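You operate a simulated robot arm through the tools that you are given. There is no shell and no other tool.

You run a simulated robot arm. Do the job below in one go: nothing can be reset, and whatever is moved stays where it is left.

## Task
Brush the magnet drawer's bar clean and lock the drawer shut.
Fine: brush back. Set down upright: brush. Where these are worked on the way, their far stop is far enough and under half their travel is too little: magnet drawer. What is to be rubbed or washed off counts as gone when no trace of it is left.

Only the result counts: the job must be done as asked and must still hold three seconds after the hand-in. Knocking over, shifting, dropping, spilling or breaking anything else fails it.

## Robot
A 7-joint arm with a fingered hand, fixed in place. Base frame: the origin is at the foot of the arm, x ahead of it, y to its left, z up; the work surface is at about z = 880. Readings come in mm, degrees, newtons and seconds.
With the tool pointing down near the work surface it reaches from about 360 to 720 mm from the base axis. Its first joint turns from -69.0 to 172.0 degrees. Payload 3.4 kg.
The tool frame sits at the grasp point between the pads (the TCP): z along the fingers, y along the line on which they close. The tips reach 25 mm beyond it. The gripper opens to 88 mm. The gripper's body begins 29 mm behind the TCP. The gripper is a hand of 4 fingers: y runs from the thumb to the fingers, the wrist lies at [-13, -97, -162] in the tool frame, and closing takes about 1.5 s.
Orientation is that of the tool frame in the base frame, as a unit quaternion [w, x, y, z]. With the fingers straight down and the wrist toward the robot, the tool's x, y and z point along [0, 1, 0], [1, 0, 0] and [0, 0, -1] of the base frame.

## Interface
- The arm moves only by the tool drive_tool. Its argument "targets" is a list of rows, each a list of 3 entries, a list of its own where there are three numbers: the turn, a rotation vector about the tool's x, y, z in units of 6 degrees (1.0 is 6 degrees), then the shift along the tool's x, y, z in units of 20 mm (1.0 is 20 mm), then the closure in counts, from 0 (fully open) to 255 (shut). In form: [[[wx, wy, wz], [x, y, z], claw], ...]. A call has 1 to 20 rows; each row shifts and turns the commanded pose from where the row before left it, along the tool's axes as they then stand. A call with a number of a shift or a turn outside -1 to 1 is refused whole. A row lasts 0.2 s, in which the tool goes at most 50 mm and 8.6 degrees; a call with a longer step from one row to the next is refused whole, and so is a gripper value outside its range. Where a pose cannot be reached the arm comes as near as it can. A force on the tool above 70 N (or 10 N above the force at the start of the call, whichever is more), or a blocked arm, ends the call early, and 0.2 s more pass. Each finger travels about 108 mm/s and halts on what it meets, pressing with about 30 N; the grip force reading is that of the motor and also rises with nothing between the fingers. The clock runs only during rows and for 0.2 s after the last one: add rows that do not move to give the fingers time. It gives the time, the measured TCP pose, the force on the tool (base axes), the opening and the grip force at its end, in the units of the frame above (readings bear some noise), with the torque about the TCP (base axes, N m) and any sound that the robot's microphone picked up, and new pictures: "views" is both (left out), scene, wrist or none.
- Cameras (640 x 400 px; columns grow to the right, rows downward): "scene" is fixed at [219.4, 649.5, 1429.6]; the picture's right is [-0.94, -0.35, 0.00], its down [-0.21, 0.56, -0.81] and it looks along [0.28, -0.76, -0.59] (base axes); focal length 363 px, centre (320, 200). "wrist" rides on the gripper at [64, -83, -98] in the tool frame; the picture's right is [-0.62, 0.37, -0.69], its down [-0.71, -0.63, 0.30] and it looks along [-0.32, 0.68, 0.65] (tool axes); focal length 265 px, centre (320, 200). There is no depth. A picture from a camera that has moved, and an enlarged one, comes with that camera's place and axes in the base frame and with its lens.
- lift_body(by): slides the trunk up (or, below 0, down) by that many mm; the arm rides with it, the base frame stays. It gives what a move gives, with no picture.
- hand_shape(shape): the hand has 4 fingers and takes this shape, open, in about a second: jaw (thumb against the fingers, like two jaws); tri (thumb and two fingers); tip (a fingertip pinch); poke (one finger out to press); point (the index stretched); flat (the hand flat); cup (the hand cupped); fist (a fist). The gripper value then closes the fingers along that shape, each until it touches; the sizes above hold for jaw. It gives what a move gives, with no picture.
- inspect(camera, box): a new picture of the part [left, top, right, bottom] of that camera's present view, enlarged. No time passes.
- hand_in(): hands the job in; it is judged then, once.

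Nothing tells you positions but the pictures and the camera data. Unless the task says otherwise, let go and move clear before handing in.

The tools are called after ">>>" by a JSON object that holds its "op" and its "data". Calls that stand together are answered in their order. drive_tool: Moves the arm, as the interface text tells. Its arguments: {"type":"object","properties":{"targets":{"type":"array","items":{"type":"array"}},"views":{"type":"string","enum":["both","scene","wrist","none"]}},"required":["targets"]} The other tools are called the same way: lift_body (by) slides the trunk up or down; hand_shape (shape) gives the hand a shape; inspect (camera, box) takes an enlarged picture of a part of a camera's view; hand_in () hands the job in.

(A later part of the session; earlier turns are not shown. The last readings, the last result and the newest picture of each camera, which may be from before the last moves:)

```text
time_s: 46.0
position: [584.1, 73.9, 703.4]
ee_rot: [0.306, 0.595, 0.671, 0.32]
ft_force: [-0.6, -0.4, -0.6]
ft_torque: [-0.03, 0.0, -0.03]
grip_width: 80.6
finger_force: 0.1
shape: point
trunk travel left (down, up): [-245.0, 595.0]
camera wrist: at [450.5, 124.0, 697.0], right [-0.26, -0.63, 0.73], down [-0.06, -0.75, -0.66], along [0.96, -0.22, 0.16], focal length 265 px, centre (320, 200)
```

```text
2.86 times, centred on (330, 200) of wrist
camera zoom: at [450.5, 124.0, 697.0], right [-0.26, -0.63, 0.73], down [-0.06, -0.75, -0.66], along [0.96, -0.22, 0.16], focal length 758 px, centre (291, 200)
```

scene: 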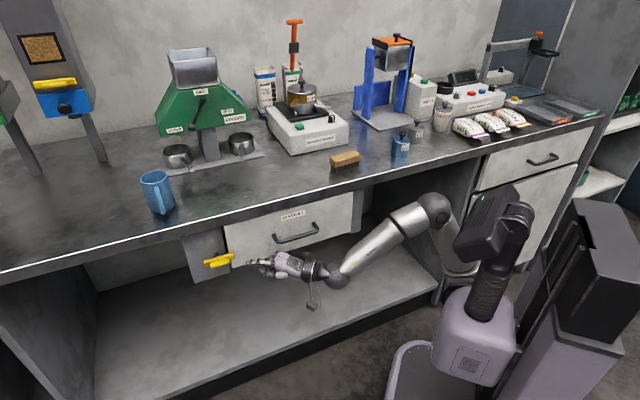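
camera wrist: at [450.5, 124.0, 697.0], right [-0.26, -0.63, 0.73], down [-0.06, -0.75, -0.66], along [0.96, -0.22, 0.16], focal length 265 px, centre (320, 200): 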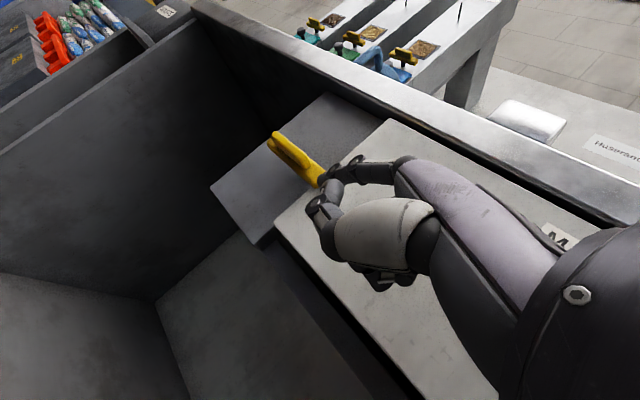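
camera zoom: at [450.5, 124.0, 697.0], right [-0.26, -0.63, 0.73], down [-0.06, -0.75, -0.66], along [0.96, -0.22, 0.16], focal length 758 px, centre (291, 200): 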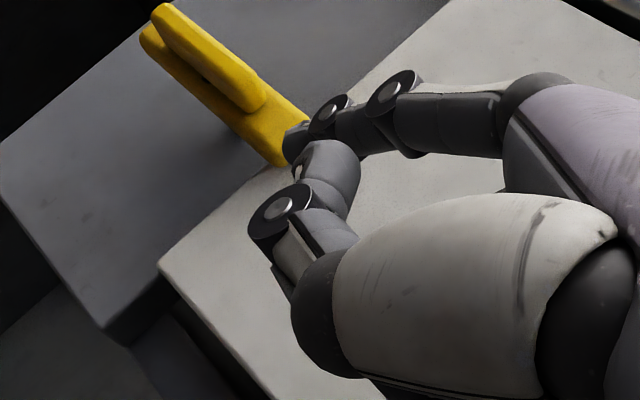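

The finger is level, with its tip at about (631, 91, 737), and the latch bar's underside is near z = 737. I'll drop 13 mm and slide forward under the bar's right end.

>>> {"op": "drive_tool", "data": {"targets": [[[0, 0, 0], [0.02, -0.516, 0.395], 0], [[0, 0, 0], [-0.006, 0.468, 0.612], 0], [[0, 0, 0], [-0.006, 0.468, 0.612], 0], [[0, 0, 0], [-0.006, 0.468, 0.612], 0], [[0, 0, 0], [0, 0, 0], 0], [[0, 0, 0], [0, 0, 0], 0]], "views": "none"}}

>>> {"op": "inspect", "data": {"camera": "scene", "box": [190, 220, 310, 300]}}

>>> {"op": "inspect", "data": {"camera": "wrist", "box": [240, 100, 420, 240]}}

```text
time_s: 47.4
position: [630.9, 79.6, 691.8]
ee_rot: [0.306, 0.594, 0.671, 0.321]
ft_force: [0.2, -1.1, 0.1]
ft_torque: [0.02, 0.05, 0.02]
grip_width: 80.7
finger_force: 0.1
shape: point
trunk travel left (down, up): [-245.0, 595.0]
```

```text
5.00 times, centred on (250, 260) of scene
camera zoom: at [219.4, 649.5, 1429.6], right [-0.94, -0.35, 0.0], down [-0.21, 0.56, -0.81], along [0.28, -0.76, -0.59], focal length 1814 px, centre (670, -100)
```

zoom: 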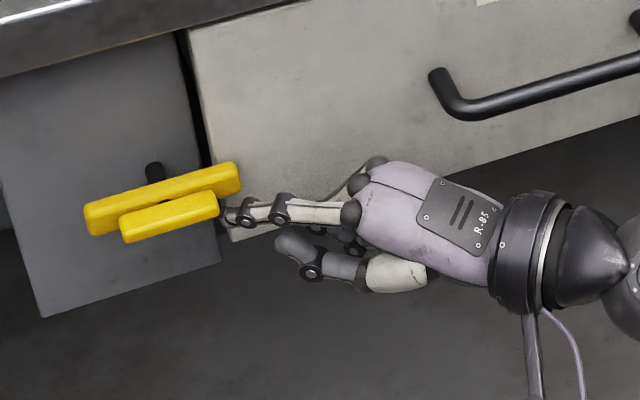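

```text
2.86 times, centred on (330, 170) of wrist
camera zoom: at [496.9, 128.9, 684.5], right [-0.26, -0.63, 0.73], down [-0.06, -0.75, -0.66], along [0.96, -0.22, 0.16], focal length 758 px, centre (291, 286)
```

zoom: 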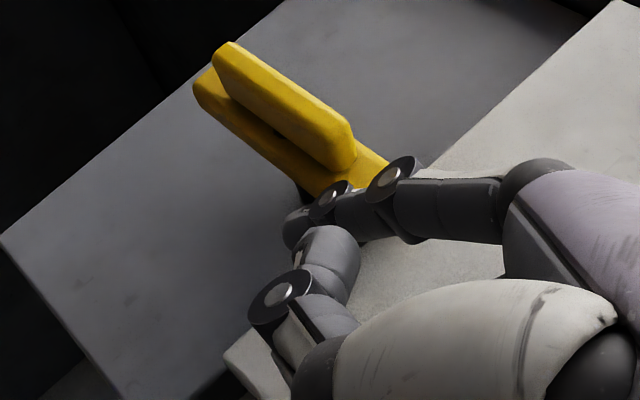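

The fingertip now sits under the right end of the bar. I'll push up gently and watch the force and the latch.

>>> {"op": "drive_tool", "data": {"targets": [[[0, 0, 0], [0, 0.16, -0.122], 0], [[0, 0, 0], [0, 0.16, -0.122], 0], [[0, 0, 0], [0, 0.16, -0.122], 0], [[0, 0, 0], [0, 0.16, -0.122], 0], [[0, 0, 0], [0, 0, 0], 0]], "views": "none"}}

>>> {"op": "inspect", "data": {"camera": "scene", "box": [190, 220, 310, 300]}}

```text
time_s: 48.6
position: [631.1, 78.4, 706.8]
ee_rot: [0.306, 0.595, 0.672, 0.318]
ft_force: [1.8, 1.0, -6.5]
ft_torque: [-0.12, 0.31, -0.02]
grip_width: 80.6
finger_force: 0.2
shape: point
trunk travel left (down, up): [-245.0, 595.0]
```

```text
5.00 times, centred on (250, 260) of scene
camera zoom: at [219.4, 649.5, 1429.6], right [-0.94, -0.35, 0.0], down [-0.21, 0.56, -0.81], along [0.28, -0.76, -0.59], focal length 1814 px, centre (670, -100)
```

zoom: 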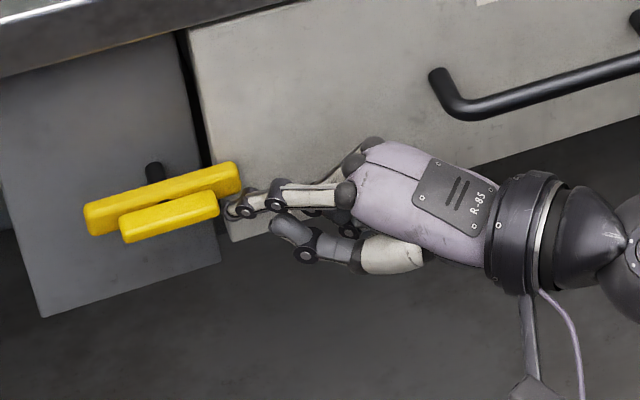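

>>> {"op": "drive_tool", "data": {"targets": [[[0, 0, 0], [0, 0.16, -0.122], 0], [[0, 0, 0], [0, 0.16, -0.122], 0], [[0, 0, 0], [0, 0.16, -0.122], 0], [[0, 0, 0], [0, 0, 0], 0]], "views": "none"}}

>>> {"op": "inspect", "data": {"camera": "scene", "box": [190, 220, 310, 300]}}

>>> {"op": "inspect", "data": {"camera": "wrist", "box": [240, 100, 420, 240]}}

```text
time_s: 49.6
position: [631.6, 81.3, 721.0]
ee_rot: [0.307, 0.594, 0.671, 0.32]
ft_force: [-7.0, 2.8, -1.7]
ft_torque: [-0.1, -0.1, 0.24]
grip_width: 80.9
finger_force: 0.0
shape: point
trunk travel left (down, up): [-245.0, 595.0]
```

```text
5.00 times, centred on (250, 260) of scene
camera zoom: at [219.4, 649.5, 1429.6], right [-0.94, -0.35, 0.0], down [-0.21, 0.56, -0.81], along [0.28, -0.76, -0.59], focal length 1814 px, centre (670, -100)
```

zoom: 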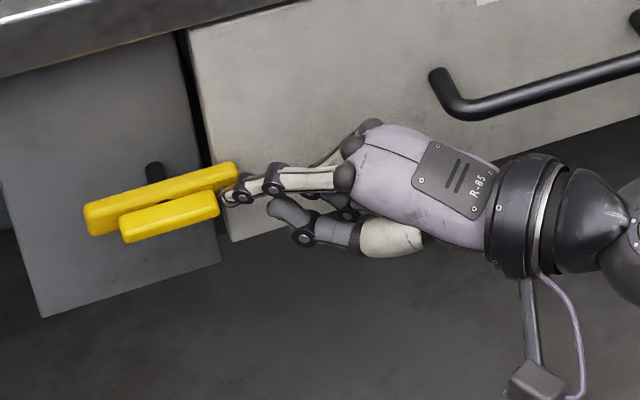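

```text
2.86 times, centred on (330, 170) of wrist
camera zoom: at [496.4, 130.4, 713.0], right [-0.26, -0.63, 0.73], down [-0.06, -0.75, -0.66], along [0.96, -0.22, 0.16], focal length 758 px, centre (291, 286)
```

zoom: 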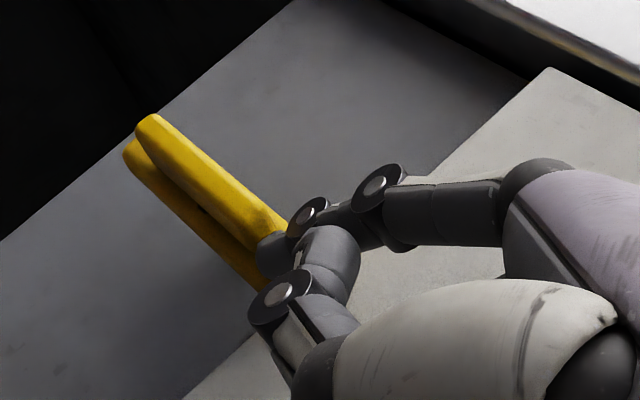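

The fingertip slipped up past the bar's end and the latch did not turn. I'll retreat and try pushing down from above with the finger angled 45° down, which is a stiffer push. First I'll back off, raise the trunk and pitch.

>>> {"op": "drive_tool", "data": {"targets": [[[0, 0, 0], [0, -0.608, -0.794], 0], [[0, 0, 0], [0, -0.608, -0.794], 0], [[0, 0, 0], [0, -0.608, -0.794], 0], [[0, 0, 0], [0, 0, 0], 0]], "views": "none"}}

>>> {"op": "lift_body", "data": {"by": 220}}

>>> {"op": "drive_tool", "data": {"targets": [[[0.9375, 0, 0], [0, 0, 0], 0], [[0.9375, 0, 0], [0, 0, 0], 0], [[0.9375, 0, 0], [0, 0, 0], 0], [[0.9375, 0, 0], [0, 0, 0], 0], [[0.9375, 0, 0], [0, 0, 0], 0], [[0.9375, 0, 0], [0, 0, 0], 0], [[0.9375, 0, 0], [0, 0, 0], 0], [[0.9375, 0, 0], [0, 0, 0], 0], [[0, 0, 0], [0, 0, 0], 0], [[0, 0, 0], [0, 0, 0], 0]]}}

```text
time_s: 50.6
position: [570.3, 72.8, 719.4]
ee_rot: [0.307, 0.594, 0.671, 0.32]
ft_force: [0.6, -0.5, -1.1]
ft_torque: [0.06, -0.01, 0.0]
grip_width: 80.2
finger_force: 0.1
shape: point
trunk travel left (down, up): [-245.0, 595.0]
```

```text
time_s: 52.9
position: [572.0, 72.1, 939.1]
ee_rot: [0.307, 0.594, 0.671, 0.32]
ft_force: [-0.3, -0.5, 0.6]
ft_torque: [0.02, 0.01, 0.04]
grip_width: 80.5
finger_force: 0.1
shape: point
trunk travel left (down, up): [-465.0, 375.0]
```

```text
time_s: 55.1
position: [571.2, 73.2, 940.2]
ee_rot: [0.055, 0.666, 0.743, 0.039]
ft_force: [0.0, -0.4, 0.8]
ft_torque: [0.01, 0.02, -0.01]
grip_width: 80.8
finger_force: 0.0
shape: point
trunk travel left (down, up): [-465.0, 375.0]
camera wrist: at [470.1, 129.2, 1025.0], right [0.33, -0.57, 0.75], down [-0.5, -0.78, -0.36], along [0.8, -0.26, -0.55], focal length 265 px, centre (320, 200)
```

scene: 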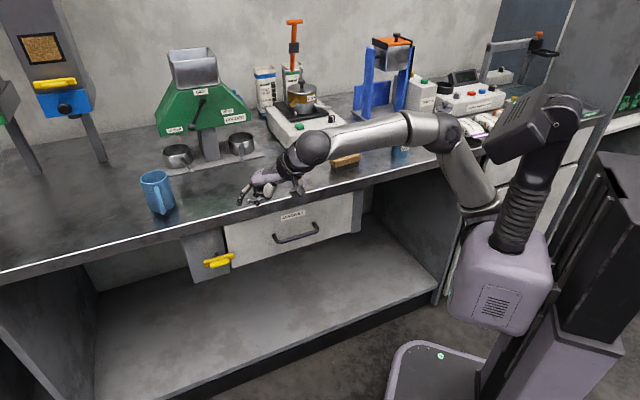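
wrist: 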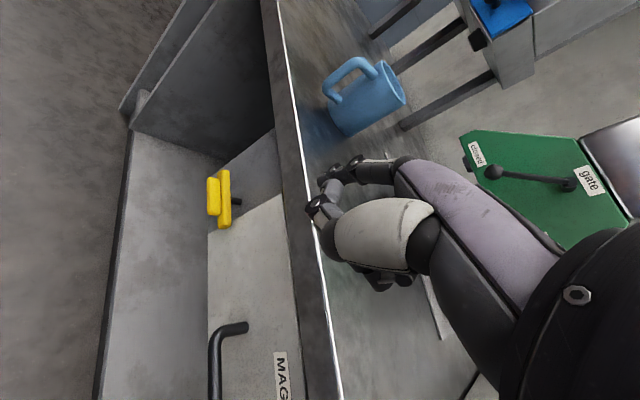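

The pitch is done with no complaints. The curled fingers would hit the drawer at this heading, so I'll yaw back toward the bench normal, stay clear of the edge and come down to just above the latch's right end.

>>> {"op": "drive_tool", "data": {"targets": [[[0, 0, 0], [0, -0.74, -0.1], 0], [[0, 0, 0], [0, -0.74, -0.1], 0], [[0.029, -0.127, 0.963], [0, 0, 0], 0], [[0.029, -0.127, 0.963], [0, 0, 0], 0], [[0.029, -0.127, 0.963], [0, 0, 0], 0], [[0.029, -0.127, 0.963], [0, 0, 0], 0], [[0.029, -0.127, 0.963], [0, 0, 0], 0], [[0.029, -0.127, 0.963], [0, 0, 0], 0], [[0, 0, 0], [0.542, -0.044, 0.972], 0], [[0, 0, 0], [0.542, -0.044, 0.972], 0], [[0, 0, 0], [0.542, -0.044, 0.972], 0], [[0, 0, 0], [0.542, -0.044, 0.972], 0], [[0, 0, 0], [0.542, -0.044, 0.972], 0], [[0, 0, 0], [0.542, -0.044, 0.972], 0], [[0, 0, 0], [0.542, -0.044, 0.972], 0], [[0, 0, 0], [0.542, -0.044, 0.972], 0], [[0, 0, 0], [0, 0, 0], 0], [[0, 0, 0], [0, 0, 0], 0]]}}

>>> {"op": "inspect", "data": {"camera": "scene", "box": [170, 180, 330, 300]}}

```text
time_s: 58.9
position: [596.7, 126.8, 781.5]
ee_rot: [0.06, 0.863, 0.501, 0.021]
ft_force: [0.3, -0.1, 1.2]
ft_torque: [-0.01, -0.01, 0.0]
grip_width: 80.4
finger_force: 0.0
shape: point
trunk travel left (down, up): [-465.0, 375.0]
camera wrist: at [548.1, 232.6, 869.1], right [-0.06, -0.66, 0.75], down [-0.87, -0.34, -0.37], along [0.49, -0.67, -0.55], focal length 265 px, centre (320, 200)
```

scene: 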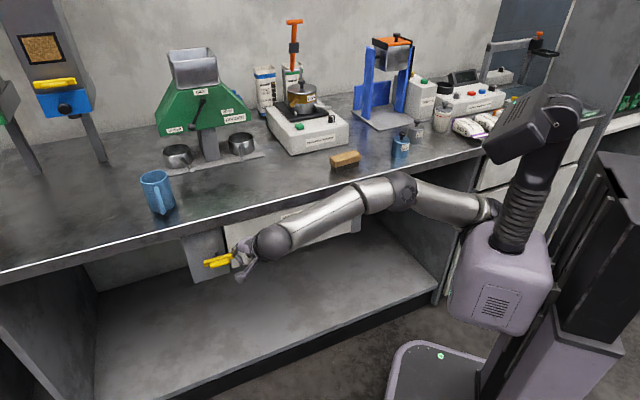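
wrist: 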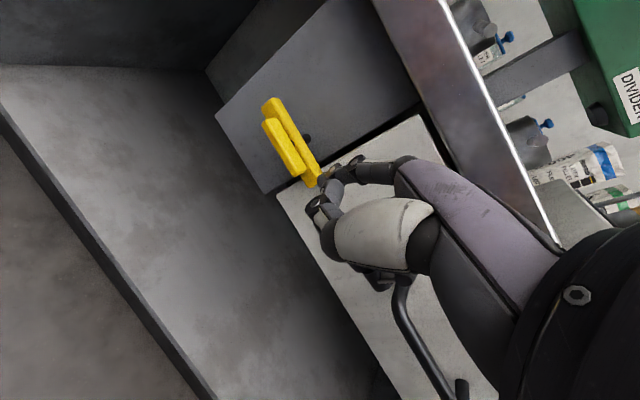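

```text
3.33 times, centred on (250, 240) of scene
camera zoom: at [219.4, 649.5, 1429.6], right [-0.94, -0.35, 0.0], down [-0.21, 0.56, -0.81], along [0.28, -0.76, -0.59], focal length 1209 px, centre (553, 67)
```

zoom: 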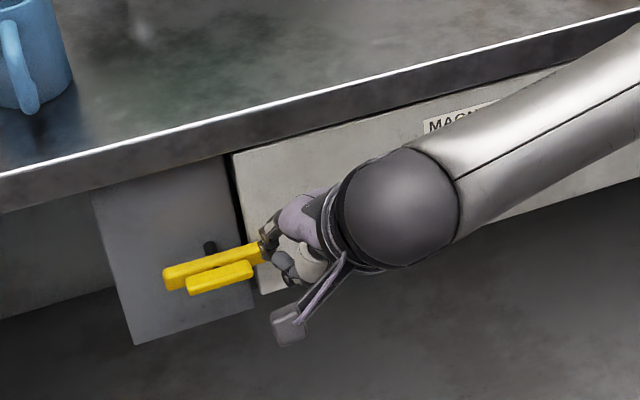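

>>> {"op": "inspect", "data": {"camera": "wrist", "box": [220, 80, 400, 220]}}

```text
2.86 times, centred on (310, 150) of wrist
camera zoom: at [548.1, 232.6, 869.1], right [-0.06, -0.66, 0.75], down [-0.87, -0.34, -0.37], along [0.49, -0.67, -0.55], focal length 758 px, centre (349, 343)
```

zoom: 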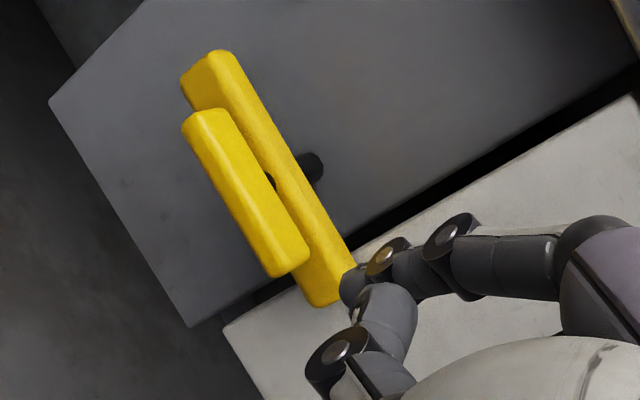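

The fingertip is just above and in front of the bar's right end, as planned. I'll slide over the bar and push down gently.

>>> {"op": "drive_tool", "data": {"targets": [[[0, 0, 0], [0.05, 0.66, 0.08], 0], [[0, 0, 0], [0.05, 0.66, 0.08], 0], [[0, 0, 0], [0, 0, 0], 0], [[0, 0, 0], [0.005, -0.025, 0.198], 0], [[0, 0, 0], [0.005, -0.025, 0.198], 0], [[0, 0, 0], [0.005, -0.025, 0.198], 0], [[0, 0, 0], [0, 0, 0], 0]], "views": "none"}}

>>> {"op": "inspect", "data": {"camera": "wrist", "box": [220, 80, 400, 220]}}

```text
time_s: 60.5
position: [617.3, 123.2, 770.3]
ee_rot: [0.064, 0.858, 0.509, 0.021]
ft_force: [0.2, 0.1, -0.1]
ft_torque: [0.0, 0.02, -0.01]
grip_width: 80.6
finger_force: 0.1
shape: point
trunk travel left (down, up): [-465.0, 375.0]
```

```text
2.86 times, centred on (310, 150) of wrist
camera zoom: at [566.2, 228.1, 855.2], right [-0.05, -0.66, 0.75], down [-0.86, -0.35, -0.36], along [0.5, -0.67, -0.55], focal length 758 px, centre (349, 343)
```

zoom: 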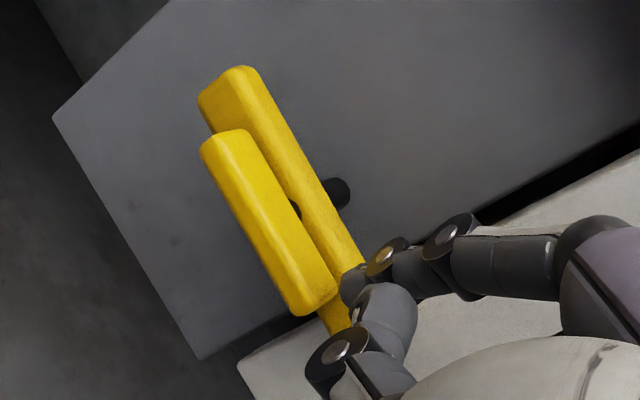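

>>> {"op": "drive_tool", "data": {"targets": [[[0, 0, 0], [-0.22, 0.4, 0.06], 0], [[0, 0, 0], [0, 0, 0], 0], [[0, 0, 0], [0.005, -0.026, 0.198], 0], [[0, 0, 0], [0.005, -0.026, 0.198], 0], [[0, 0, 0], [0.005, -0.026, 0.198], 0], [[0, 0, 0], [0, 0, 0], 0]], "views": "none"}}

>>> {"op": "inspect", "data": {"camera": "wrist", "box": [220, 80, 400, 220]}}

```text
time_s: 61.9
position: [621.0, 115.0, 758.4]
ee_rot: [0.065, 0.859, 0.507, 0.021]
ft_force: [0.2, 0.1, 0.6]
ft_torque: [-0.02, -0.03, -0.04]
grip_width: 0.1
finger_force: 0.0
shape: point
trunk travel left (down, up): [-465.0, 375.0]
```

```text
2.86 times, centred on (310, 150) of wrist
camera zoom: at [571.4, 220.4, 843.4], right [-0.05, -0.66, 0.75], down [-0.86, -0.35, -0.36], along [0.5, -0.67, -0.55], focal length 758 px, centre (349, 343)
```

zoom: 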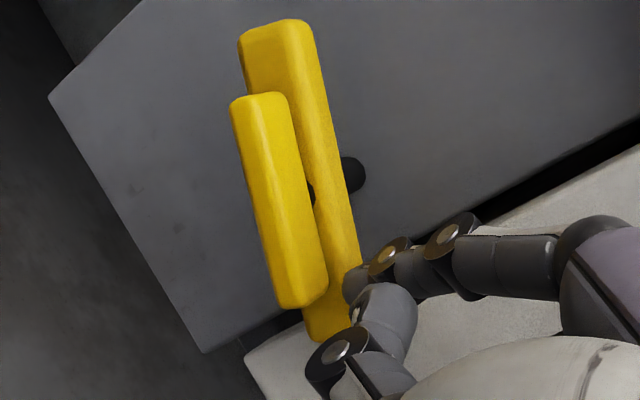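

The latch is turning: the right end goes down, with almost no force. I'll continue along the arc, down and then left, to bring it upright.

>>> {"op": "drive_tool", "data": {"targets": [[[0, 0, 0], [0.005, -0.026, 0.198], 0], [[0, 0, 0], [0.005, -0.026, 0.198], 0], [[0, 0, 0], [0.005, -0.026, 0.198], 0], [[0, 0, 0], [0.005, -0.026, 0.198], 0], [[0, 0, 0], [0.197, 0.035, 0.167], 0], [[0, 0, 0], [0.197, 0.035, 0.167], 0], [[0, 0, 0], [0.197, 0.035, 0.167], 0], [[0, 0, 0], [0.197, 0.035, 0.1], 0], [[0, 0, 0], [0, 0, 0], 0]]}}

>>> {"op": "inspect", "data": {"camera": "wrist", "box": [200, 60, 400, 220]}}

>>> {"op": "inspect", "data": {"camera": "scene", "box": [170, 200, 310, 300]}}

```text
time_s: 63.9
position: [633.4, 127.5, 729.5]
ee_rot: [0.065, 0.859, 0.508, 0.021]
ft_force: [-1.2, -0.1, 0.1]
ft_torque: [0.0, 0.01, 0.06]
grip_width: 80.8
finger_force: 0.0
shape: point
trunk travel left (down, up): [-465.0, 375.0]
camera wrist: at [582.7, 231.4, 815.8], right [-0.05, -0.66, 0.75], down [-0.86, -0.35, -0.36], along [0.5, -0.67, -0.55], focal length 265 px, centre (320, 200)
```

scene: 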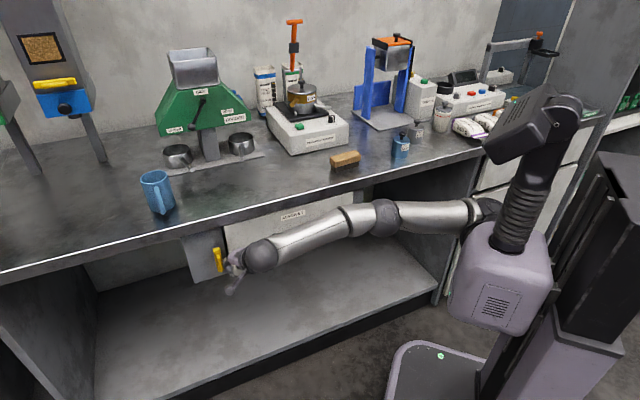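
wrist: 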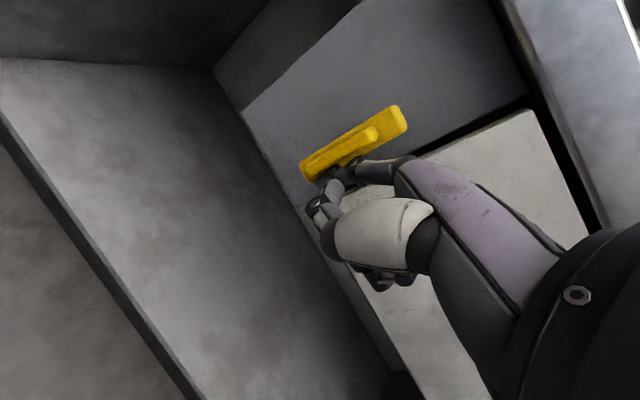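

```text
2.50 times, centred on (300, 140) of wrist
camera zoom: at [582.7, 231.4, 815.8], right [-0.05, -0.66, 0.75], down [-0.86, -0.35, -0.36], along [0.5, -0.67, -0.55], focal length 664 px, centre (370, 350)
```

zoom: 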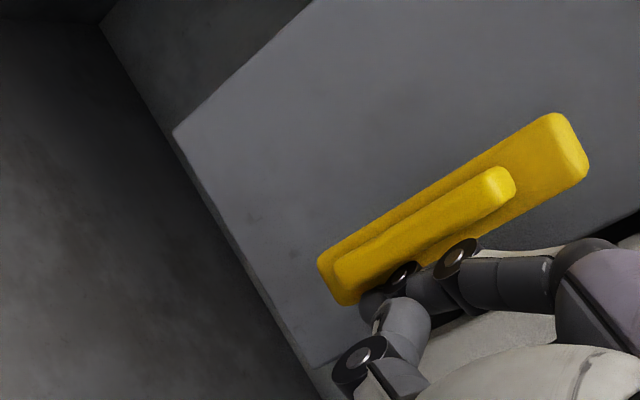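

```text
4.00 times, centred on (240, 250) of scene
camera zoom: at [219.4, 649.5, 1429.6], right [-0.94, -0.35, 0.0], down [-0.21, 0.56, -0.81], along [0.28, -0.76, -0.59], focal length 1451 px, centre (640, 0)
```

zoom: 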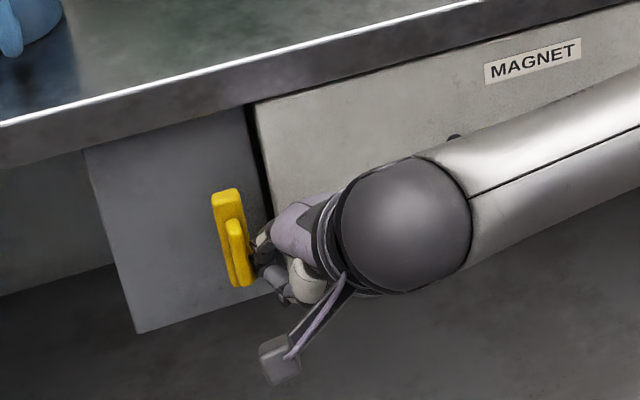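

The latch is now upright, so the drawer should be free. I'll retract the finger clear and take a fresh look at the handle.

>>> {"op": "drive_tool", "data": {"targets": [[[0, 0, 0], [-0.3, -0.2, 0], 0], [[0, 0, 0], [-0.3, -0.9, 0], 0], [[0, 0, 0], [-0.5, -1, 0], 0], [[0, 0, 0], [-0.5, -1, 0], 0], [[0, 0, 0], [-0.5, -1, -0.5], 0], [[0, 0, 0], [-0.5, -1, -1], 0], [[0, 0, 0], [-0.5, 0, -1], 0], [[0, 0, 0], [-0.5, 0, -1], 0], [[0, 0, 0], [-0.5, 0, -1], 0], [[0, 0, 0], [-0.5, 0, -1], 0], [[0, 0, 0], [0, 0, -1], 0], [[0, 0, 0], [0, 0, -1], 0], [[0, 0, 0], [0, 0, 0], 0]]}}

>>> {"op": "hand_shape", "data": {"shape": "jaw"}}

```text
time_s: 65.4
position: [498.7, 116.9, 670.9]
ee_rot: [0.003, 0.868, 0.493, -0.06]
ft_force: [0.8, 0.2, 0.2]
ft_torque: [-0.02, 0.0, -0.02]
grip_width: 80.6
finger_force: 0.0
shape: point
trunk travel left (down, up): [-465.0, 375.0]
stopped in row 7: the arm was blocked; the commanded pose is now the measured one
camera wrist: at [471.7, 220.8, 766.7], right [0.07, -0.67, 0.73], down [-0.93, -0.31, -0.19], along [0.36, -0.67, -0.65], focal length 265 px, centre (320, 200)
```

scene: 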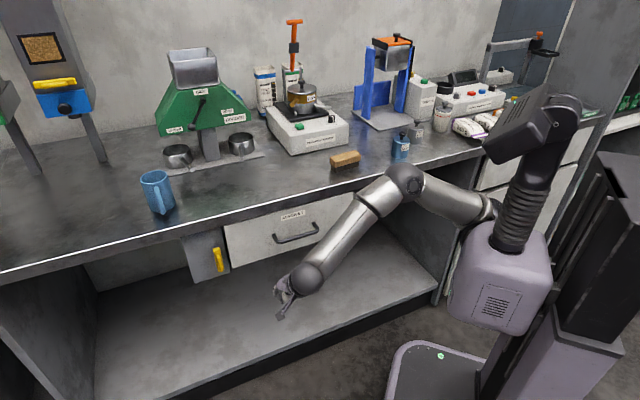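
wrist: 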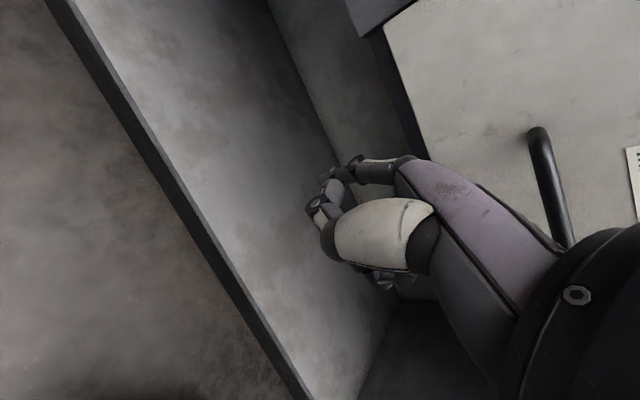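

```text
time_s: 66.3
position: [500.1, 117.5, 671.3]
ee_rot: [0.004, 0.868, 0.494, -0.06]
ft_force: [-0.4, 0.1, 1.0]
ft_torque: [0.0, 0.04, 0.01]
grip_width: 87.8
finger_force: 0.1
shape: jaw
trunk travel left (down, up): [-465.0, 375.0]
```

The latch is clear. The arm sagged a little on retreat, so I'll measure the handle before moving on.

>>> {"op": "inspect", "data": {"camera": "scene", "box": [260, 205, 330, 250]}}

>>> {"op": "inspect", "data": {"camera": "wrist", "box": [480, 80, 640, 260]}}

>>> {"op": "inspect", "data": {"camera": "scene", "box": [180, 220, 260, 290]}}

```text
8.89 times, centred on (295, 228) of scene
camera zoom: at [219.4, 649.5, 1429.6], right [-0.94, -0.35, 0.0], down [-0.21, 0.56, -0.81], along [0.28, -0.76, -0.59], focal length 3225 px, centre (542, -44)
```

zoom: 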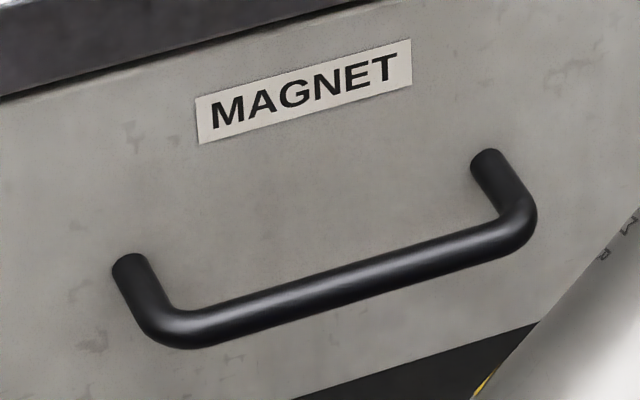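

```text
2.22 times, centred on (560, 170) of wrist
camera zoom: at [471.4, 221.4, 767.6], right [0.07, -0.67, 0.74], down [-0.93, -0.31, -0.19], along [0.36, -0.67, -0.65], focal length 590 px, centre (-213, 267)
```

zoom: 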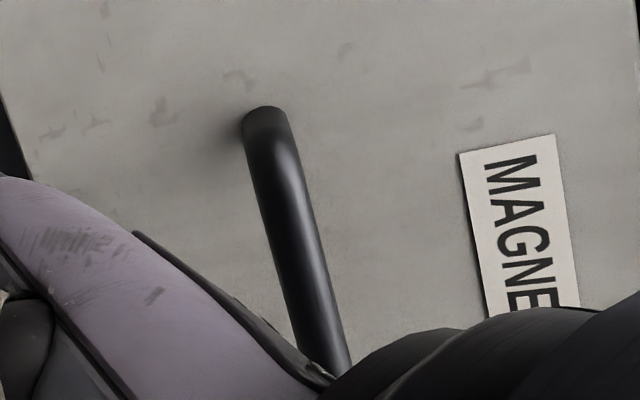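

```text
5.71 times, centred on (220, 255) of scene
camera zoom: at [219.4, 649.5, 1429.6], right [-0.94, -0.35, 0.0], down [-0.21, 0.56, -0.81], along [0.28, -0.76, -0.59], focal length 2073 px, centre (891, -114)
```

zoom: 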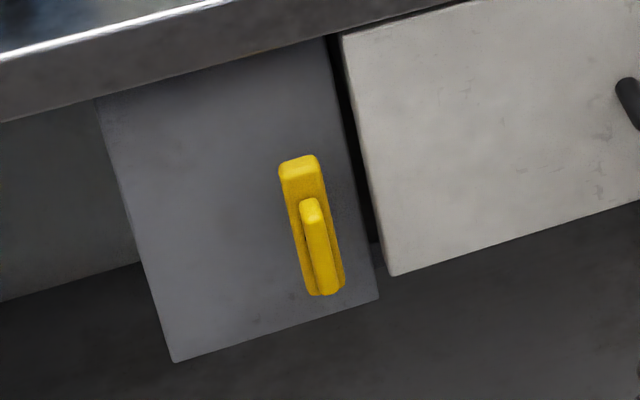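

The latch is upright and the handle bar sits at a depth of about 393 mm, z ≈ 769. I'll raise the trunk, set the hand pitched about 60° down and square to the drawer, then look.

>>> {"op": "lift_body", "data": {"by": 190}}

>>> {"op": "drive_tool", "data": {"targets": [[[-0.89, 0.074, 0.436], [0, 0, 0], 0], [[-0.89, 0.074, 0.436], [0, 0, 0], 0], [[-0.89, 0.074, 0.436], [0, 0, 0], 0], [[-0.89, 0.074, 0.436], [0, 0, 0], 0], [[-0.89, 0.074, 0.436], [0, 0, 0], 0], [[-0.89, 0.074, 0.436], [0, 0, 0], 0], [[0, 0, 0], [0, 0, 0], 0], [[0, 0, 0], [0, 0, 0], 0]]}}

```text
time_s: 68.4
position: [500.9, 117.3, 861.8]
ee_rot: [0.004, 0.867, 0.495, -0.059]
ft_force: [0.2, 0.9, 0.0]
ft_torque: [0.02, 0.02, 0.0]
grip_width: 87.7
finger_force: 0.1
shape: jaw
trunk travel left (down, up): [-655.0, 185.0]
```

```text
time_s: 70.2
position: [497.6, 119.8, 860.0]
ee_rot: [0.241, 0.89, 0.373, 0.1]
ft_force: [0.7, 0.5, 0.8]
ft_torque: [-0.03, -0.01, -0.01]
grip_width: 87.8
finger_force: 0.0
shape: jaw
trunk travel left (down, up): [-655.0, 185.0]
camera wrist: at [457.2, 250.7, 904.0], right [-0.46, -0.42, 0.79], down [-0.78, -0.24, -0.58], along [0.43, -0.88, -0.22], focal length 265 px, centre (320, 200)
```

scene: 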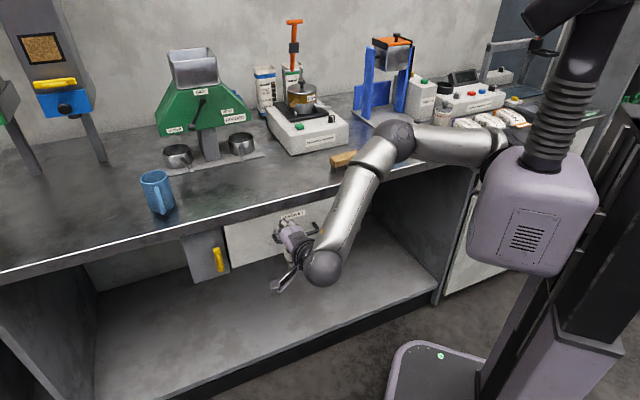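
wrist: 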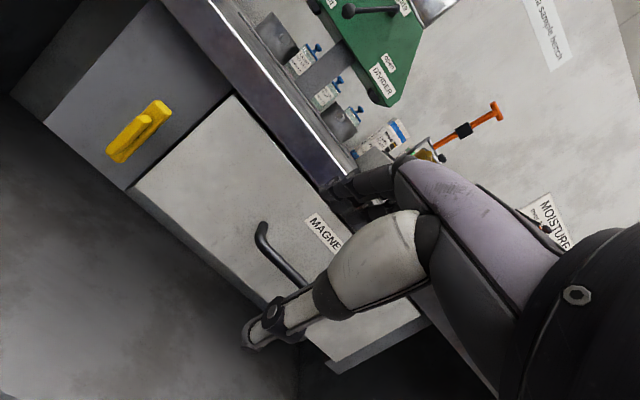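

The pose is good. I'll partly close the jaws and bring the hand down in front of and above the handle's left part.

>>> {"op": "drive_tool", "data": {"targets": [[[0, 0, 0], [-0.566, 0.316, 0.852], 165], [[0, 0, 0], [-0.566, 0.316, 0.852], 165], [[0, 0, 0], [-0.566, 0.316, 0.852], 165], [[0, 0, 0], [-0.566, 0.316, 0.852], 165], [[0, 0, 0], [-0.566, 0.316, 0.852], 165], [[0, 0, 0], [0, 0, 0], 165], [[0, 0, 0], [0, 0, 0], 165]]}}

>>> {"op": "inspect", "data": {"camera": "wrist", "box": [200, 120, 480, 360]}}

>>> {"op": "inspect", "data": {"camera": "scene", "box": [240, 180, 360, 280]}}

```text
time_s: 71.8
position: [507.4, 31.2, 802.2]
ee_rot: [0.241, 0.89, 0.373, 0.099]
ft_force: [0.3, -0.7, 0.3]
ft_torque: [0.0, 0.0, 0.0]
grip_width: 31.5
finger_force: 0.0
shape: jaw
trunk travel left (down, up): [-655.0, 185.0]
camera wrist: at [467.3, 160.8, 846.7], right [-0.46, -0.42, 0.79], down [-0.78, -0.24, -0.58], along [0.43, -0.88, -0.22], focal length 265 px, centre (320, 200)
```

scene: 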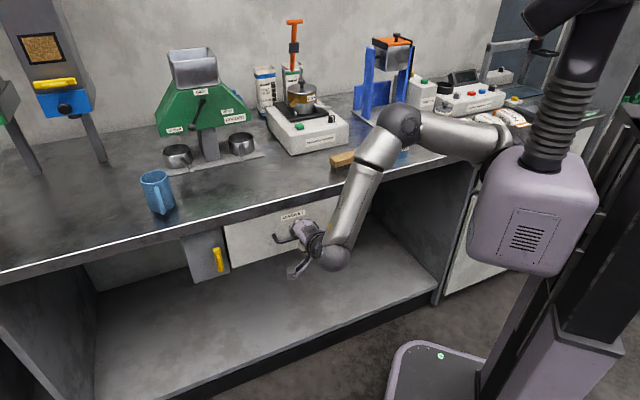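
wrist: 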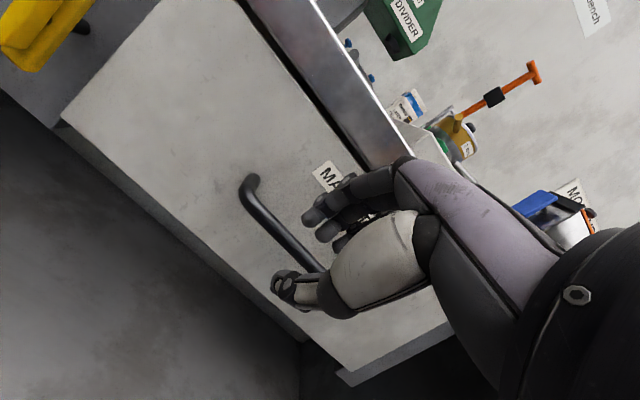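

```text
1.67 times, centred on (340, 240) of wrist
camera zoom: at [467.3, 160.8, 846.7], right [-0.46, -0.42, 0.79], down [-0.78, -0.24, -0.58], along [0.43, -0.88, -0.22], focal length 442 px, centre (287, 133)
```

zoom: 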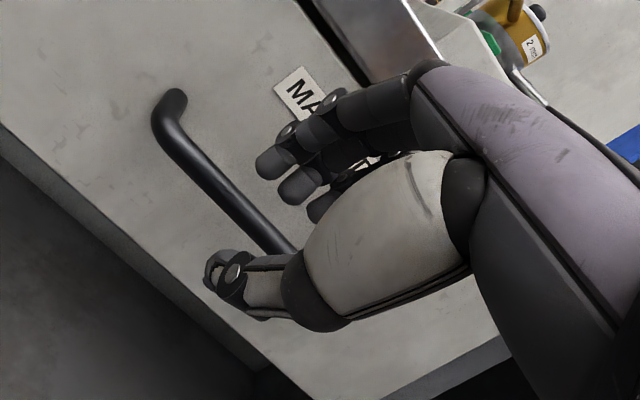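

```text
4.00 times, centred on (300, 230) of scene
camera zoom: at [219.4, 649.5, 1429.6], right [-0.94, -0.35, 0.0], down [-0.21, 0.56, -0.81], along [0.28, -0.76, -0.59], focal length 1451 px, centre (400, 80)
```

zoom: 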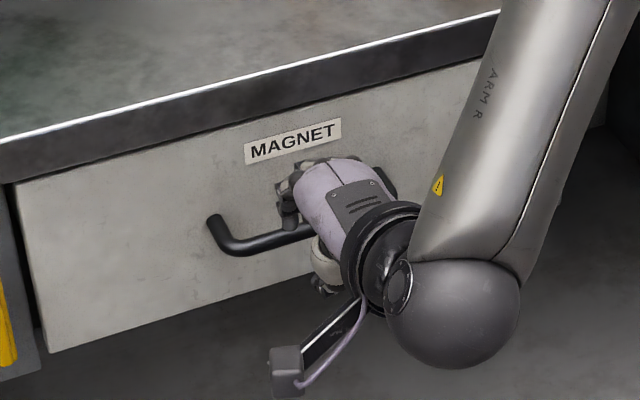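

The jaws straddle the handle's line nicely with about 31 mm of opening. I'll line up so the bar sits centred between thumb and fingers, then slide in along the finger direction.

>>> {"op": "drive_tool", "data": {"targets": [[[0, 0, 0], [0, 0.8, -0.08], 165], [[0, 0, 0], [0, 0.8, -0.08], 165], [[0, 0, 0], [0, 0, 0.75], 165], [[0, 0, 0], [0, 0, 0.75], 165], [[0, 0, 0], [0, 0, 0], 165]], "views": "none"}}

>>> {"op": "inspect", "data": {"camera": "wrist", "box": [200, 120, 440, 320]}}

>>> {"op": "inspect", "data": {"camera": "scene", "box": [240, 180, 360, 280]}}

```text
time_s: 73.0
position: [537.4, 1.4, 795.9]
ee_rot: [0.242, 0.89, 0.374, 0.1]
ft_force: [-0.1, 0.6, 0.7]
ft_torque: [-0.01, 0.0, -0.01]
grip_width: 31.4
finger_force: 0.0
shape: jaw
trunk travel left (down, up): [-655.0, 185.0]
```

```text
2.00 times, centred on (320, 220) of wrist
camera zoom: at [496.9, 132.2, 839.4], right [-0.46, -0.42, 0.79], down [-0.78, -0.24, -0.58], along [0.43, -0.88, -0.22], focal length 531 px, centre (320, 160)
```

zoom: 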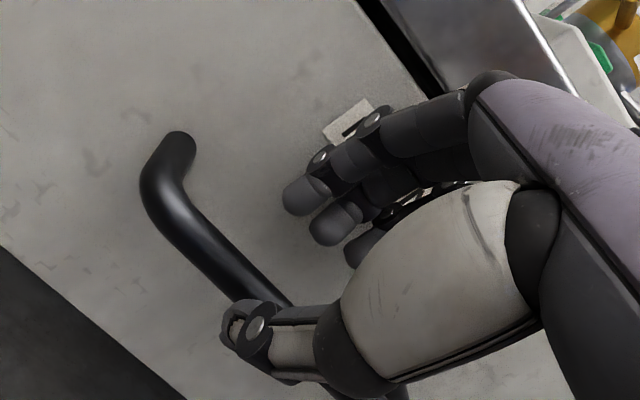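

```text
4.00 times, centred on (300, 230) of scene
camera zoom: at [219.4, 649.5, 1429.6], right [-0.94, -0.35, 0.0], down [-0.21, 0.56, -0.81], along [0.28, -0.76, -0.59], focal length 1451 px, centre (400, 80)
```

zoom: 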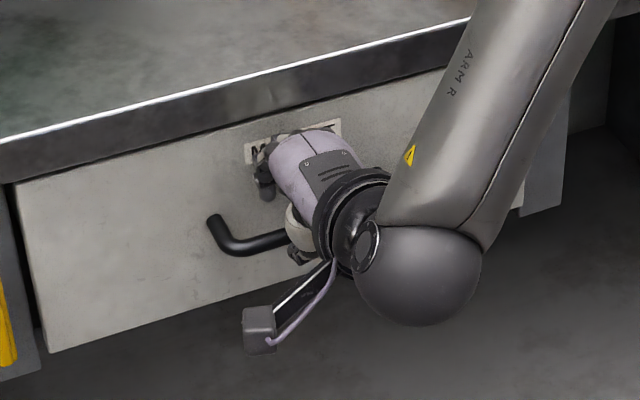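

>>> {"op": "drive_tool", "data": {"targets": [[[0, 0, 0], [0, -0.06, 0.55], 165], [[0, 0, 0], [0, -0.06, 0.55], 165], [[0, 0, 0], [0, 0, 0], 165], [[0, 0, 0], [0, 0, 0], 255], [[0, 0, 0], [0, 0, 0], 255], [[0, 0, 0], [0, 0, 0], 255], [[0, 0, 0], [0, 0, 0], 255], [[0, 0, 0], [0, 0, 0], 255], [[0, 0, 0], [0, 0, 0], 255]], "views": "none"}}

>>> {"op": "inspect", "data": {"camera": "wrist", "box": [200, 120, 440, 320]}}

>>> {"op": "inspect", "data": {"camera": "scene", "box": [240, 180, 360, 280]}}

```text
time_s: 75.0
position: [544.1, -4.8, 773.8]
ee_rot: [0.24, 0.89, 0.374, 0.098]
ft_force: [-5.1, 0.9, -16.6]
ft_torque: [0.03, 0.06, -0.01]
grip_width: 6.9
finger_force: 29.3
shape: jaw
trunk travel left (down, up): [-655.0, 185.0]
```

```text
2.00 times, centred on (320, 220) of wrist
camera zoom: at [503.7, 125.9, 817.6], right [-0.45, -0.42, 0.79], down [-0.78, -0.24, -0.58], along [0.43, -0.88, -0.22], focal length 531 px, centre (320, 160)
```

zoom: 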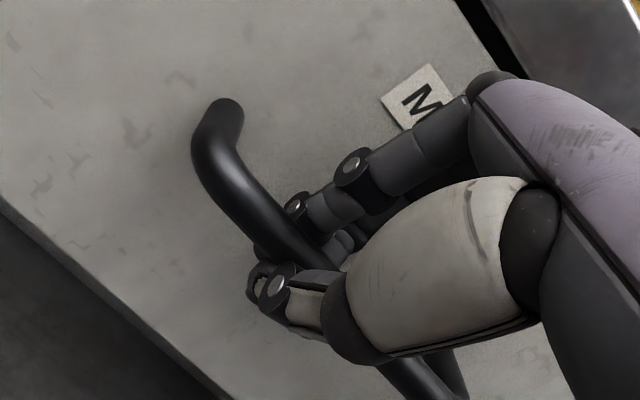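

```text
4.00 times, centred on (300, 230) of scene
camera zoom: at [219.4, 649.5, 1429.6], right [-0.94, -0.35, 0.0], down [-0.21, 0.56, -0.81], along [0.28, -0.76, -0.59], focal length 1451 px, centre (400, 80)
```

zoom: 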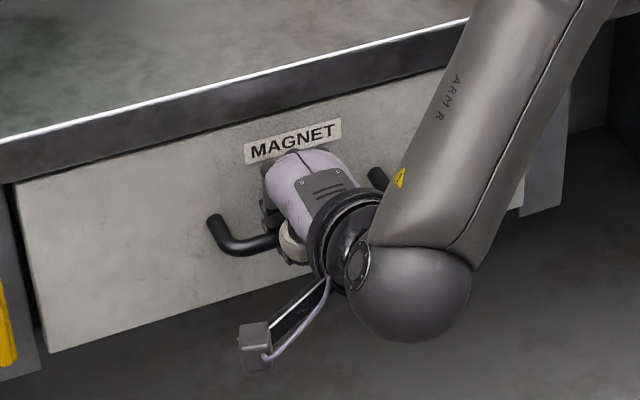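

The fingers have wrapped the bar with about 29 N of grip. Now I'll pull the drawer straight out, slowly at first.

>>> {"op": "drive_tool", "data": {"targets": [[[0, 0, 0], [0, -0.433, -0.25], 255], [[0, 0, 0], [0, -0.433, -0.25], 255], [[0, 0, 0], [0, -0.433, -0.25], 255], [[0, 0, 0], [0, -0.433, -0.25], 255], [[0, 0, 0], [0, 0, 0], 255]], "views": "scene"}}

```text
time_s: 76.2
position: [517.0, 22.5, 773.6]
ee_rot: [0.24, 0.89, 0.374, 0.098]
ft_force: [-2.5, -1.0, -19.0]
ft_torque: [0.05, 0.01, -0.03]
grip_width: 6.7
finger_force: 29.9
shape: jaw
trunk travel left (down, up): [-655.0, 185.0]
```

scene: 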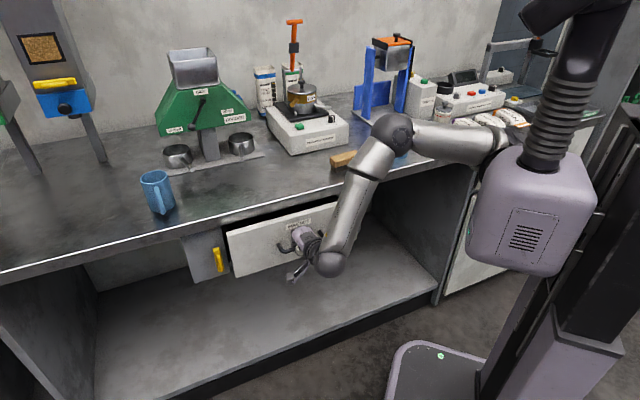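

The drawer is opening with little resistance, so I'll keep pulling.

>>> {"op": "drive_tool", "data": {"targets": [[[0, 0, 0], [0, -0.65, -0.375], 255], [[0, 0, 0], [0, -0.65, -0.375], 255], [[0, 0, 0], [0, -0.65, -0.375], 255], [[0, 0, 0], [0, -0.65, -0.375], 255], [[0, 0, 0], [0, -0.65, -0.375], 255], [[0, 0, 0], [0, 0, 0], 255]], "views": "scene"}}

```text
time_s: 77.6
position: [462.9, 77.5, 773.2]
ee_rot: [0.241, 0.89, 0.373, 0.099]
ft_force: [-1.9, -1.0, -18.2]
ft_torque: [0.04, 0.01, -0.07]
grip_width: 6.6
finger_force: 29.9
shape: jaw
trunk travel left (down, up): [-655.0, 185.0]
```

scene: 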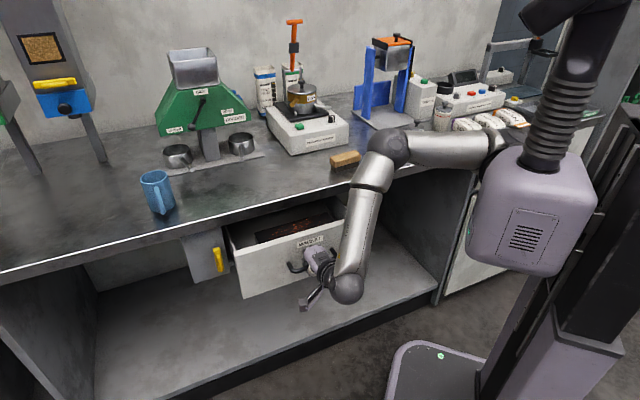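

A dark bar with rusty filings is coming into view. I'll keep pulling toward the far stop.

>>> {"op": "drive_tool", "data": {"targets": [[[0, 0, 0], [0, -0.65, -0.375], 255], [[0, 0, 0], [0, -0.65, -0.375], 255], [[0, 0, 0], [0, -0.65, -0.375], 255], [[0, 0, 0], [0, -0.65, -0.375], 255], [[0, 0, 0], [0, 0, 0], 255]], "views": "scene"}}

```text
time_s: 78.8
position: [422.7, 115.3, 773.3]
ee_rot: [0.239, 0.891, 0.374, 0.098]
ft_force: [3.6, 2.7, -18.9]
ft_torque: [0.06, -0.05, 0.01]
grip_width: 6.5
finger_force: 30.2
shape: jaw
out of reach, approached as far as the arm can: row 4
trunk travel left (down, up): [-655.0, 185.0]
```

scene: 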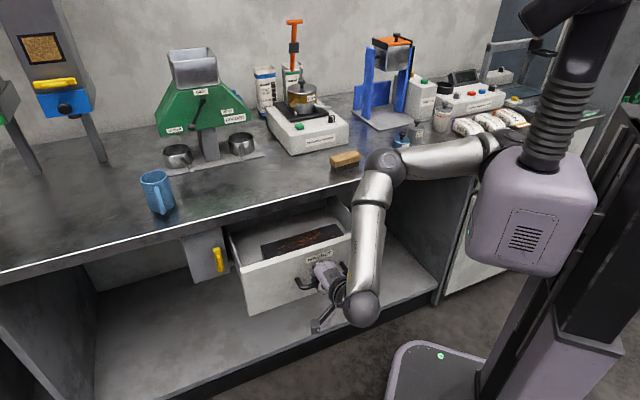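

>>> {"op": "inspect", "data": {"camera": "scene", "box": [210, 180, 390, 330]}}

>>> {"op": "inspect", "data": {"camera": "wrist", "box": [0, 0, 640, 400]}}

```text
2.67 times, centred on (300, 255) of scene
camera zoom: at [219.4, 649.5, 1429.6], right [-0.94, -0.35, 0.0], down [-0.21, 0.56, -0.81], along [0.28, -0.76, -0.59], focal length 968 px, centre (373, 53)
```

zoom: 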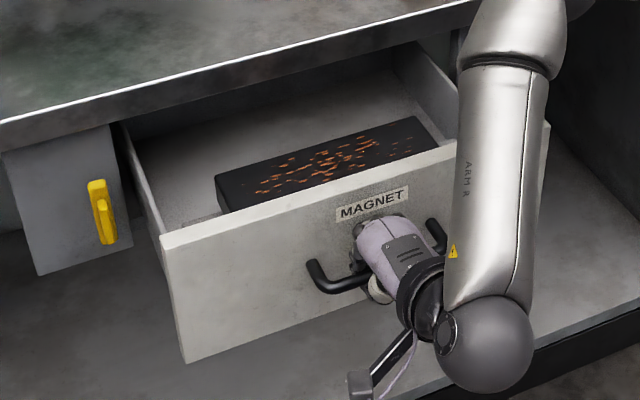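

```text
1.00 times, centred on (320, 200) of wrist (not enlarged: the box is as wide or as high as the picture)
camera zoom: at [381.6, 246.3, 818.0], right [-0.45, -0.42, 0.79], down [-0.78, -0.24, -0.58], along [0.43, -0.88, -0.22], focal length 265 px, centre (320, 200)
```

zoom: 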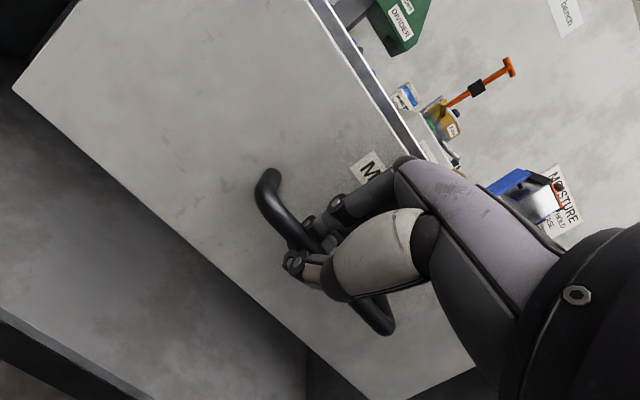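

The magnet bar lies across the drawer, with orange filings on its top. To pull out further I'll pitch the hand steeper around the handle bar, then keep pulling.

>>> {"op": "drive_tool", "data": {"targets": [[[0.8, 0, 0], [0, 0.04, 0], 255], [[0.8, 0, 0], [0, 0.04, 0], 255], [[0.8, 0, 0], [0, 0.04, 0], 255], [[0.8, 0, 0], [0, 0.04, 0], 255], [[0.8, 0, 0], [0, 0.04, 0], 255], [[0, 0, 0], [0, 0, 0], 255]], "views": "none"}}

```text
time_s: 80.2
position: [424.2, 113.0, 774.3]
ee_rot: [0.052, 0.921, 0.386, 0.018]
ft_force: [2.0, 2.7, -25.5]
ft_torque: [-0.85, -0.89, -0.13]
grip_width: 1.4
finger_force: 29.9
shape: jaw
trunk travel left (down, up): [-655.0, 185.0]
```

>>> {"op": "drive_tool", "data": {"targets": [[[0, 0, 0], [0, -0.6, -0.06], 255], [[0, 0, 0], [0, -0.6, -0.06], 255], [[0, 0, 0], [0, -0.6, -0.06], 255], [[0, 0, 0], [0, -0.6, -0.06], 255], [[0, 0, 0], [0, 0, 0], 255]], "views": "scene"}}

>>> {"op": "inspect", "data": {"camera": "scene", "box": [210, 180, 390, 330]}}

```text
time_s: 81.4
position: [390.3, 146.8, 773.5]
ee_rot: [0.052, 0.921, 0.386, 0.018]
ft_force: [2.6, 3.4, -20.0]
ft_torque: [-0.85, -0.85, -0.11]
grip_width: 1.5
finger_force: 30.5
shape: jaw
trunk travel left (down, up): [-655.0, 185.0]
```

scene: 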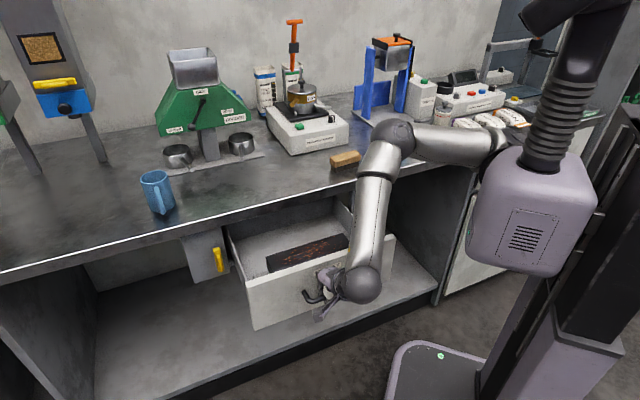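

```text
2.67 times, centred on (300, 255) of scene
camera zoom: at [219.4, 649.5, 1429.6], right [-0.94, -0.35, 0.0], down [-0.21, 0.56, -0.81], along [0.28, -0.76, -0.59], focal length 968 px, centre (373, 53)
```

zoom: 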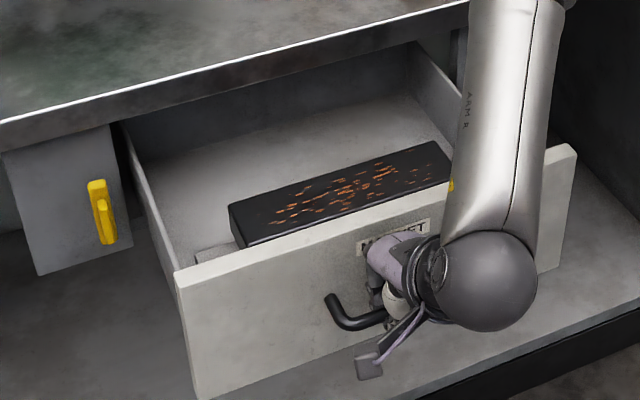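

Still no stop. I'll pull a bit more.

>>> {"op": "drive_tool", "data": {"targets": [[[0, 0, 0], [0, -0.6, -0.06], 255], [[0, 0, 0], [0, -0.6, -0.06], 255], [[0, 0, 0], [0, -0.6, -0.06], 255], [[0, 0, 0], [0, 0, 0], 255]], "views": "scene"}}

```text
time_s: 82.4
position: [369.9, 165.2, 774.3]
ee_rot: [0.052, 0.922, 0.383, 0.02]
ft_force: [34.8, -27.9, -7.6]
ft_torque: [-0.12, -0.57, 0.14]
grip_width: 5.2
finger_force: 30.0
shape: jaw
trunk travel left (down, up): [-655.0, 185.0]
```

scene: 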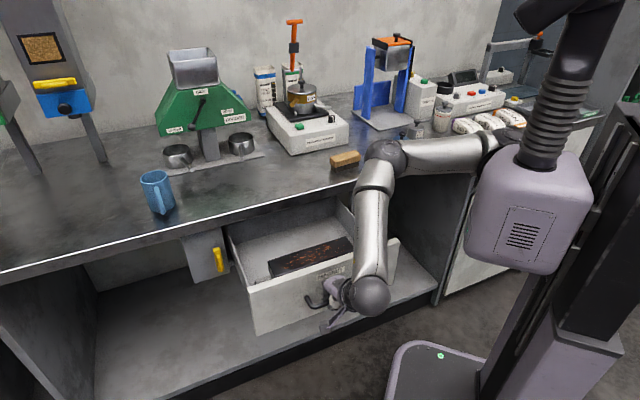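

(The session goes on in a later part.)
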